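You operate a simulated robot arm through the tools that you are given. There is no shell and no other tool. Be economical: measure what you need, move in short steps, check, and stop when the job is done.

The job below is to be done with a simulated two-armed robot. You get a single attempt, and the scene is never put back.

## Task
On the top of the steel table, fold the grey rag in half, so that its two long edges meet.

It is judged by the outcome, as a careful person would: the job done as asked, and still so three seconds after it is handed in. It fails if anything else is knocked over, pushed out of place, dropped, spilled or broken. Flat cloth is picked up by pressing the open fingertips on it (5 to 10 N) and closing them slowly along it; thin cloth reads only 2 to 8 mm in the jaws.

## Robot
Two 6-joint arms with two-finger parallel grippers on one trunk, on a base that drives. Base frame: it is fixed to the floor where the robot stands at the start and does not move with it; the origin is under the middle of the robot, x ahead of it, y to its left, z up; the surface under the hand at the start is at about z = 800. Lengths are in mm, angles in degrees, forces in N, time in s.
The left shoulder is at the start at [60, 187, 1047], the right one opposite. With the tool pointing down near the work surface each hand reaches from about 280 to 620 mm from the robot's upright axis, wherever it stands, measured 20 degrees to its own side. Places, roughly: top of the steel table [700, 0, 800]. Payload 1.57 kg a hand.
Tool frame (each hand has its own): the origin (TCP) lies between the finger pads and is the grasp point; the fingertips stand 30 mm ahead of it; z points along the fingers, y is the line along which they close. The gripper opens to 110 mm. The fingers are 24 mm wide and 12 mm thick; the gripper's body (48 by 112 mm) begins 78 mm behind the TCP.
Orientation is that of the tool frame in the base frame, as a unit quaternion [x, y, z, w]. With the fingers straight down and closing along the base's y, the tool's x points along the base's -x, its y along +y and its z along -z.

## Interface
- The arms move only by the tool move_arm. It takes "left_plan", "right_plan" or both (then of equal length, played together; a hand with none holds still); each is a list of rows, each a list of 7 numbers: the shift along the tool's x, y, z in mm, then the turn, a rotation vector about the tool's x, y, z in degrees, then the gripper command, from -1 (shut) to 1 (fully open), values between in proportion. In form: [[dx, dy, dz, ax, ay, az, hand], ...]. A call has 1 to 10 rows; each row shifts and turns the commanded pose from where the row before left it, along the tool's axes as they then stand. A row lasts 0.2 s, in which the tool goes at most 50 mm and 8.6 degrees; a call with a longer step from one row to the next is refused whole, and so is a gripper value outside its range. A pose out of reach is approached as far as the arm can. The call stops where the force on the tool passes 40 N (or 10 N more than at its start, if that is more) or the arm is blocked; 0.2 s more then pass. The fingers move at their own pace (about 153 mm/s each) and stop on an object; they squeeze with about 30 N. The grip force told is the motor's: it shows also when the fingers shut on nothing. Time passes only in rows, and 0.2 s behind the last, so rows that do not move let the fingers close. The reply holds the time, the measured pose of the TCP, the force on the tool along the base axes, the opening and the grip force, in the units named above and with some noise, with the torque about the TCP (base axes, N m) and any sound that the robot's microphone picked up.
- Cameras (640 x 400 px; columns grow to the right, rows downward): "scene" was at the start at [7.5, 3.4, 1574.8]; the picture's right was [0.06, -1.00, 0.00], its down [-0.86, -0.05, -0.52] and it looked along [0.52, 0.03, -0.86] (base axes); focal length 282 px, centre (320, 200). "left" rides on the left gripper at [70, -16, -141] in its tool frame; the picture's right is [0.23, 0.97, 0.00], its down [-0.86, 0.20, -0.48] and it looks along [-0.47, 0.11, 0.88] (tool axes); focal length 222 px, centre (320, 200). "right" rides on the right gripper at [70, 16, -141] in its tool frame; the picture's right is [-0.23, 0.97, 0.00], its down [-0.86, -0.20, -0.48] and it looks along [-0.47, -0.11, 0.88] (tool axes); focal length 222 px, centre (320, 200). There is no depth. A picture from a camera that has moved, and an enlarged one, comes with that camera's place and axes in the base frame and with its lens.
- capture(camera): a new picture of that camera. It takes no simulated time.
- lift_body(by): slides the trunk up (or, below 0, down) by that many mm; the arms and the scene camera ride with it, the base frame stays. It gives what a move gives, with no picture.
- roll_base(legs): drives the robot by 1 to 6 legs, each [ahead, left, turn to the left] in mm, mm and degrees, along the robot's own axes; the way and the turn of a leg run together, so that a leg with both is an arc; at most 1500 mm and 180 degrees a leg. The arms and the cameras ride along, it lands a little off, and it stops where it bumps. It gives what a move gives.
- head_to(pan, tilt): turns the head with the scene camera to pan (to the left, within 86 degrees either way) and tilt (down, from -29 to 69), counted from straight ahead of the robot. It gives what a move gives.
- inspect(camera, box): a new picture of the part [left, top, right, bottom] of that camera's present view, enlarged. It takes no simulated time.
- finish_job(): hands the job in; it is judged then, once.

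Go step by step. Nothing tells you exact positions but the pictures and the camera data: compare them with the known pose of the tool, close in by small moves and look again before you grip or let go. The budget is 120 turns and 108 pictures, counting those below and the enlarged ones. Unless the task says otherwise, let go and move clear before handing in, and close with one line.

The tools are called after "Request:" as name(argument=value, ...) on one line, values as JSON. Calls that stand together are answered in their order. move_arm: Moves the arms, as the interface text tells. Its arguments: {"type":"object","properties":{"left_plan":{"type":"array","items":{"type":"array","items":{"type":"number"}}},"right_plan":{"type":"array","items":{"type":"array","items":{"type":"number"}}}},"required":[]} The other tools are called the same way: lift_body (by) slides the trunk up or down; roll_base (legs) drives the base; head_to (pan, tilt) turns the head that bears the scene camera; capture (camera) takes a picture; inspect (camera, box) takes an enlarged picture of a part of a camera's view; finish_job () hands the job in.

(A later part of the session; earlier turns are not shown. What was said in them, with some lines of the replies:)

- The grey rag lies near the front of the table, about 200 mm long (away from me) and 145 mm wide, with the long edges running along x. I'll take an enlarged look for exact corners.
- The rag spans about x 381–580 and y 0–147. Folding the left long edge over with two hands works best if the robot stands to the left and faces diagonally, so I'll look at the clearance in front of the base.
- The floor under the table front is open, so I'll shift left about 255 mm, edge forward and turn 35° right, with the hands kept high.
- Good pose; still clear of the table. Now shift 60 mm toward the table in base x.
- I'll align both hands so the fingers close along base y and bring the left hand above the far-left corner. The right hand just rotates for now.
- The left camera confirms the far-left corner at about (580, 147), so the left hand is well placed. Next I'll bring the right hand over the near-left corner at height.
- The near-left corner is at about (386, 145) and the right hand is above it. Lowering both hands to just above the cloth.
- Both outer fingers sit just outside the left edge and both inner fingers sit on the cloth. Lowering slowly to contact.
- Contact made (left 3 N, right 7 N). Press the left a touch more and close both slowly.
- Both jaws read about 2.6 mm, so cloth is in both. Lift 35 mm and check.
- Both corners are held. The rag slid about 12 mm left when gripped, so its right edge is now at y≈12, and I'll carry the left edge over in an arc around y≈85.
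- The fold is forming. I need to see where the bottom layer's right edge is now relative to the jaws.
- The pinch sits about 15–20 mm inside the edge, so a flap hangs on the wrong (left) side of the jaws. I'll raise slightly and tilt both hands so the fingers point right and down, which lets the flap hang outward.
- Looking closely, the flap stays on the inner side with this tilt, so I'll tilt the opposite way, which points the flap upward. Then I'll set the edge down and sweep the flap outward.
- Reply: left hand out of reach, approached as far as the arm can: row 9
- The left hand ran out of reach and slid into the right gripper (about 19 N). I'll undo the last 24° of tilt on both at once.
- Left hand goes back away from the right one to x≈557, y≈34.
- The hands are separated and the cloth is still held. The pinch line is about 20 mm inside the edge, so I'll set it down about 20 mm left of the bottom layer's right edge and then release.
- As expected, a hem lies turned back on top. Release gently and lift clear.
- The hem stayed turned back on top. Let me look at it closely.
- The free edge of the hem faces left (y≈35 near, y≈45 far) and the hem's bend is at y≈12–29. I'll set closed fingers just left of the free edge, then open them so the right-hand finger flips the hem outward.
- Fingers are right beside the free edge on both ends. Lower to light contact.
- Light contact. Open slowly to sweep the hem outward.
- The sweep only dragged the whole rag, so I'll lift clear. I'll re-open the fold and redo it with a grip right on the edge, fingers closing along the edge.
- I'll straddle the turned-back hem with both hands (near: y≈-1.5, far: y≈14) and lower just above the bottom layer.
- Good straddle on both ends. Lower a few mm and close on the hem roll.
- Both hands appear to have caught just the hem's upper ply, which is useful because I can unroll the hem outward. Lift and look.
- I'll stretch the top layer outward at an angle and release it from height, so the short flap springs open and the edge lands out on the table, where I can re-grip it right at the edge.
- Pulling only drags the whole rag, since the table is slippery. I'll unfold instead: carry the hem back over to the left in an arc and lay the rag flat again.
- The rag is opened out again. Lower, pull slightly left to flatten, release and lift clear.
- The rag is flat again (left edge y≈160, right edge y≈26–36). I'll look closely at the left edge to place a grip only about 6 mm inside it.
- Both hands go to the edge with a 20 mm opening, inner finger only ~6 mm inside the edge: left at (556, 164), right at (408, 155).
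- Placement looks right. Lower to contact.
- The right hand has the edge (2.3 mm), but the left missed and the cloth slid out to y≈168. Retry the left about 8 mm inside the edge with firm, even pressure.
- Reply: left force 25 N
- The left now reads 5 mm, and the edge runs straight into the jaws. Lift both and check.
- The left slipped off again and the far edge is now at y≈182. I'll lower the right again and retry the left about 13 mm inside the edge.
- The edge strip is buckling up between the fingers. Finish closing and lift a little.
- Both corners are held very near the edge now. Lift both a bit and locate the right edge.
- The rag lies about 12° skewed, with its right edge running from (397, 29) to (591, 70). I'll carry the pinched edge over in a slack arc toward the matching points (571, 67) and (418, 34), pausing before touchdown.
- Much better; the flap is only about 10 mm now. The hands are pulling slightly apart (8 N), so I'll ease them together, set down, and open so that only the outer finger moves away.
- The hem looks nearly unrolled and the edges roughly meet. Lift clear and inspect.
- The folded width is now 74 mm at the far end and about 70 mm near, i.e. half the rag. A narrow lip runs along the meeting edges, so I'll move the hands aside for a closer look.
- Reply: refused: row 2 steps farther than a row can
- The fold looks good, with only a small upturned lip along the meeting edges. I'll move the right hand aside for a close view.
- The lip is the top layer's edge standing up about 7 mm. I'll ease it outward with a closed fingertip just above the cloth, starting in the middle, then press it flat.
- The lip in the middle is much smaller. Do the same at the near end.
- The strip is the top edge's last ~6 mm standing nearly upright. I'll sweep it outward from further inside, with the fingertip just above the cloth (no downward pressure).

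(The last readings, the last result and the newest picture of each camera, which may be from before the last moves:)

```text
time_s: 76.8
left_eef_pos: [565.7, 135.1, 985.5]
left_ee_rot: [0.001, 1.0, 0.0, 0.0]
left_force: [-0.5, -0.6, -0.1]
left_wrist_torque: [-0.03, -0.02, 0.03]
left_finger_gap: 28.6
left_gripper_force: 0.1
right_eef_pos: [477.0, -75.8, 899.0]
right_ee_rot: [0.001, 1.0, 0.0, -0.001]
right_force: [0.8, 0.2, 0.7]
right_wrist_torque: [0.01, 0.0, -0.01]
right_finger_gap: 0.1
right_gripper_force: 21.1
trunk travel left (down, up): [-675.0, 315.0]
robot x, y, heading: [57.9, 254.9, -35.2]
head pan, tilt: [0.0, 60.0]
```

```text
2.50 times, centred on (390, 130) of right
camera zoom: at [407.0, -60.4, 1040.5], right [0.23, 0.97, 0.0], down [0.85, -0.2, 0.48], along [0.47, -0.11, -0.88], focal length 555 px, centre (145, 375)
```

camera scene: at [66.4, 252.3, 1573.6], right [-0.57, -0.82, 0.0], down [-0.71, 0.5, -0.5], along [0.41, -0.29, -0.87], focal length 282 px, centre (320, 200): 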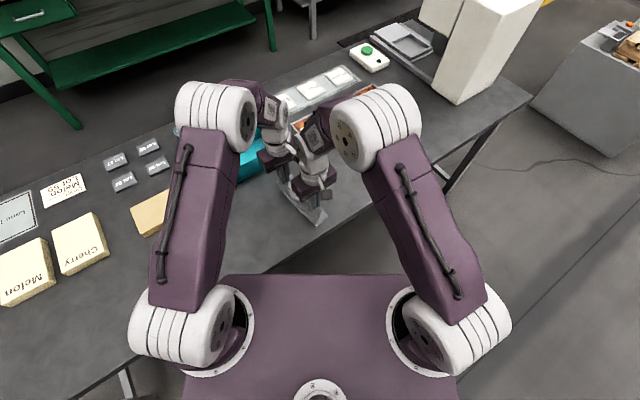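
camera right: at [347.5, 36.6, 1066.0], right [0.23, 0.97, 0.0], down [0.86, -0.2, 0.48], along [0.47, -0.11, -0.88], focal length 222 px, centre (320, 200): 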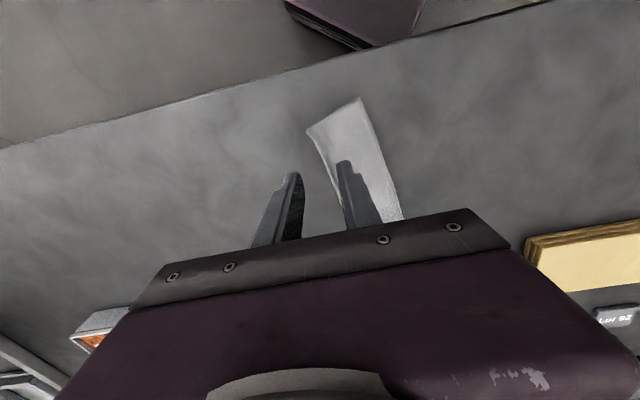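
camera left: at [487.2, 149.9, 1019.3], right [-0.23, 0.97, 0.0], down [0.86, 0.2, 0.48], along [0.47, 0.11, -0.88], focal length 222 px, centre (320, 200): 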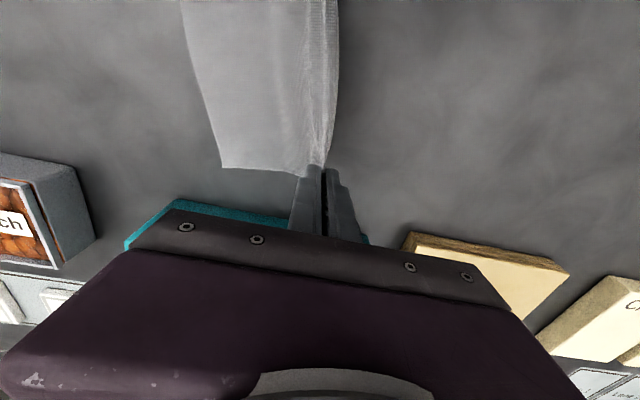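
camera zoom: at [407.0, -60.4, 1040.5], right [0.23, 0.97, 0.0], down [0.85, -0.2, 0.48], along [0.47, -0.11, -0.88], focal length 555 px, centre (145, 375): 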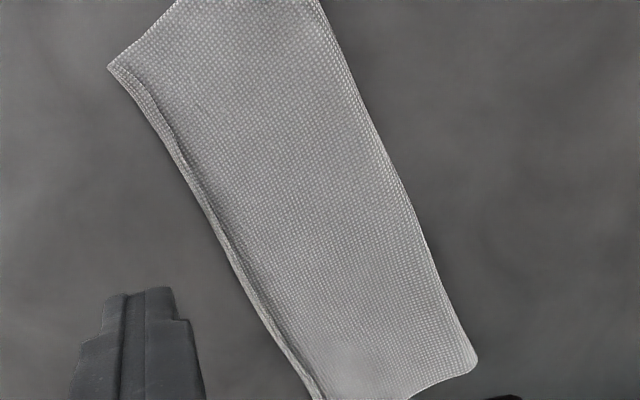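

The edges meet within a few millimetres and further sweeping only slides the rag, so I'll stop here. Withdraw both hands and take a last look.

Request:
move_arm(left_plan=[[0, 20, -30, 0, 0, 0, -0.48], [0, 20, -20, 0, 0, 0, -0.48], [0, 20, 0, 0, 0, 0, -0.48]], right_plan=[[0, -20, -40, 0, 0, 0, -1], [10, -40, -20, 0, 0, 0, -1], [10, -40, 0, 0, 0, 0, -1]])

Request:
capture(camera="scene")

Request:
inspect(camera="scene", box=[260, 150, 360, 230])

```text
time_s: 77.6
left_eef_pos: [566.9, 194.6, 1033.4]
left_ee_rot: [0.0, 1.0, 0.001, 0.0]
left_force: [0.0, -0.4, 0.3]
left_wrist_torque: [-0.03, 0.02, -0.03]
left_finger_gap: 28.6
left_gripper_force: 0.0
right_eef_pos: [455.3, -176.0, 959.0]
right_ee_rot: [0.001, 1.0, 0.001, -0.001]
right_force: [-0.9, 1.0, 0.6]
right_wrist_torque: [0.01, 0.0, -0.01]
right_finger_gap: 0.0
right_gripper_force: 21.7
trunk travel left (down, up): [-675.0, 315.0]
robot x, y, heading: [61.1, 254.2, -35.3]
head pan, tilt: [0.0, 60.0]
```

```text
11 pictures are left
camera scene: at [66.5, 250.3, 1573.6], right [-0.57, -0.82, 0.0], down [-0.71, 0.5, -0.5], along [0.41, -0.29, -0.87], focal length 282 px, centre (320, 200)
```

scene: 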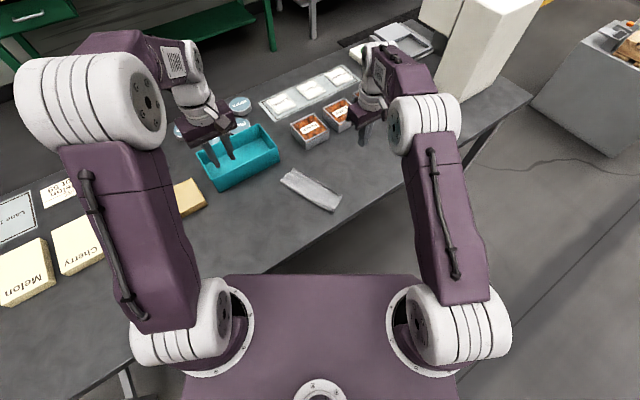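

```text
5.00 times, centred on (310, 190) of scene
camera zoom: at [66.5, 250.3, 1573.6], right [-0.57, -0.82, 0.0], down [-0.71, 0.5, -0.5], along [0.41, -0.29, -0.87], focal length 1413 px, centre (370, 250)
```

zoom: 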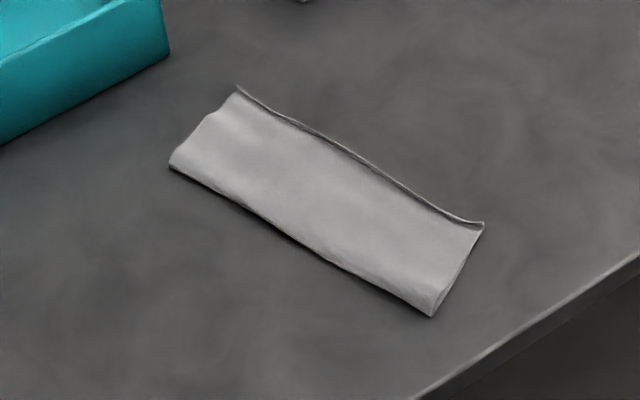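

The rag lies folded in half lengthwise with its long edges together, nothing else has moved, and both hands are clear.

Request:
finish_job()

```text
The job is handed in.
```

The grey rag is folded in half on the steel table with its two long edges together. About 5 mm of the top edge still stands up as a small lip, and the rag has shifted and turned slightly from where it started.
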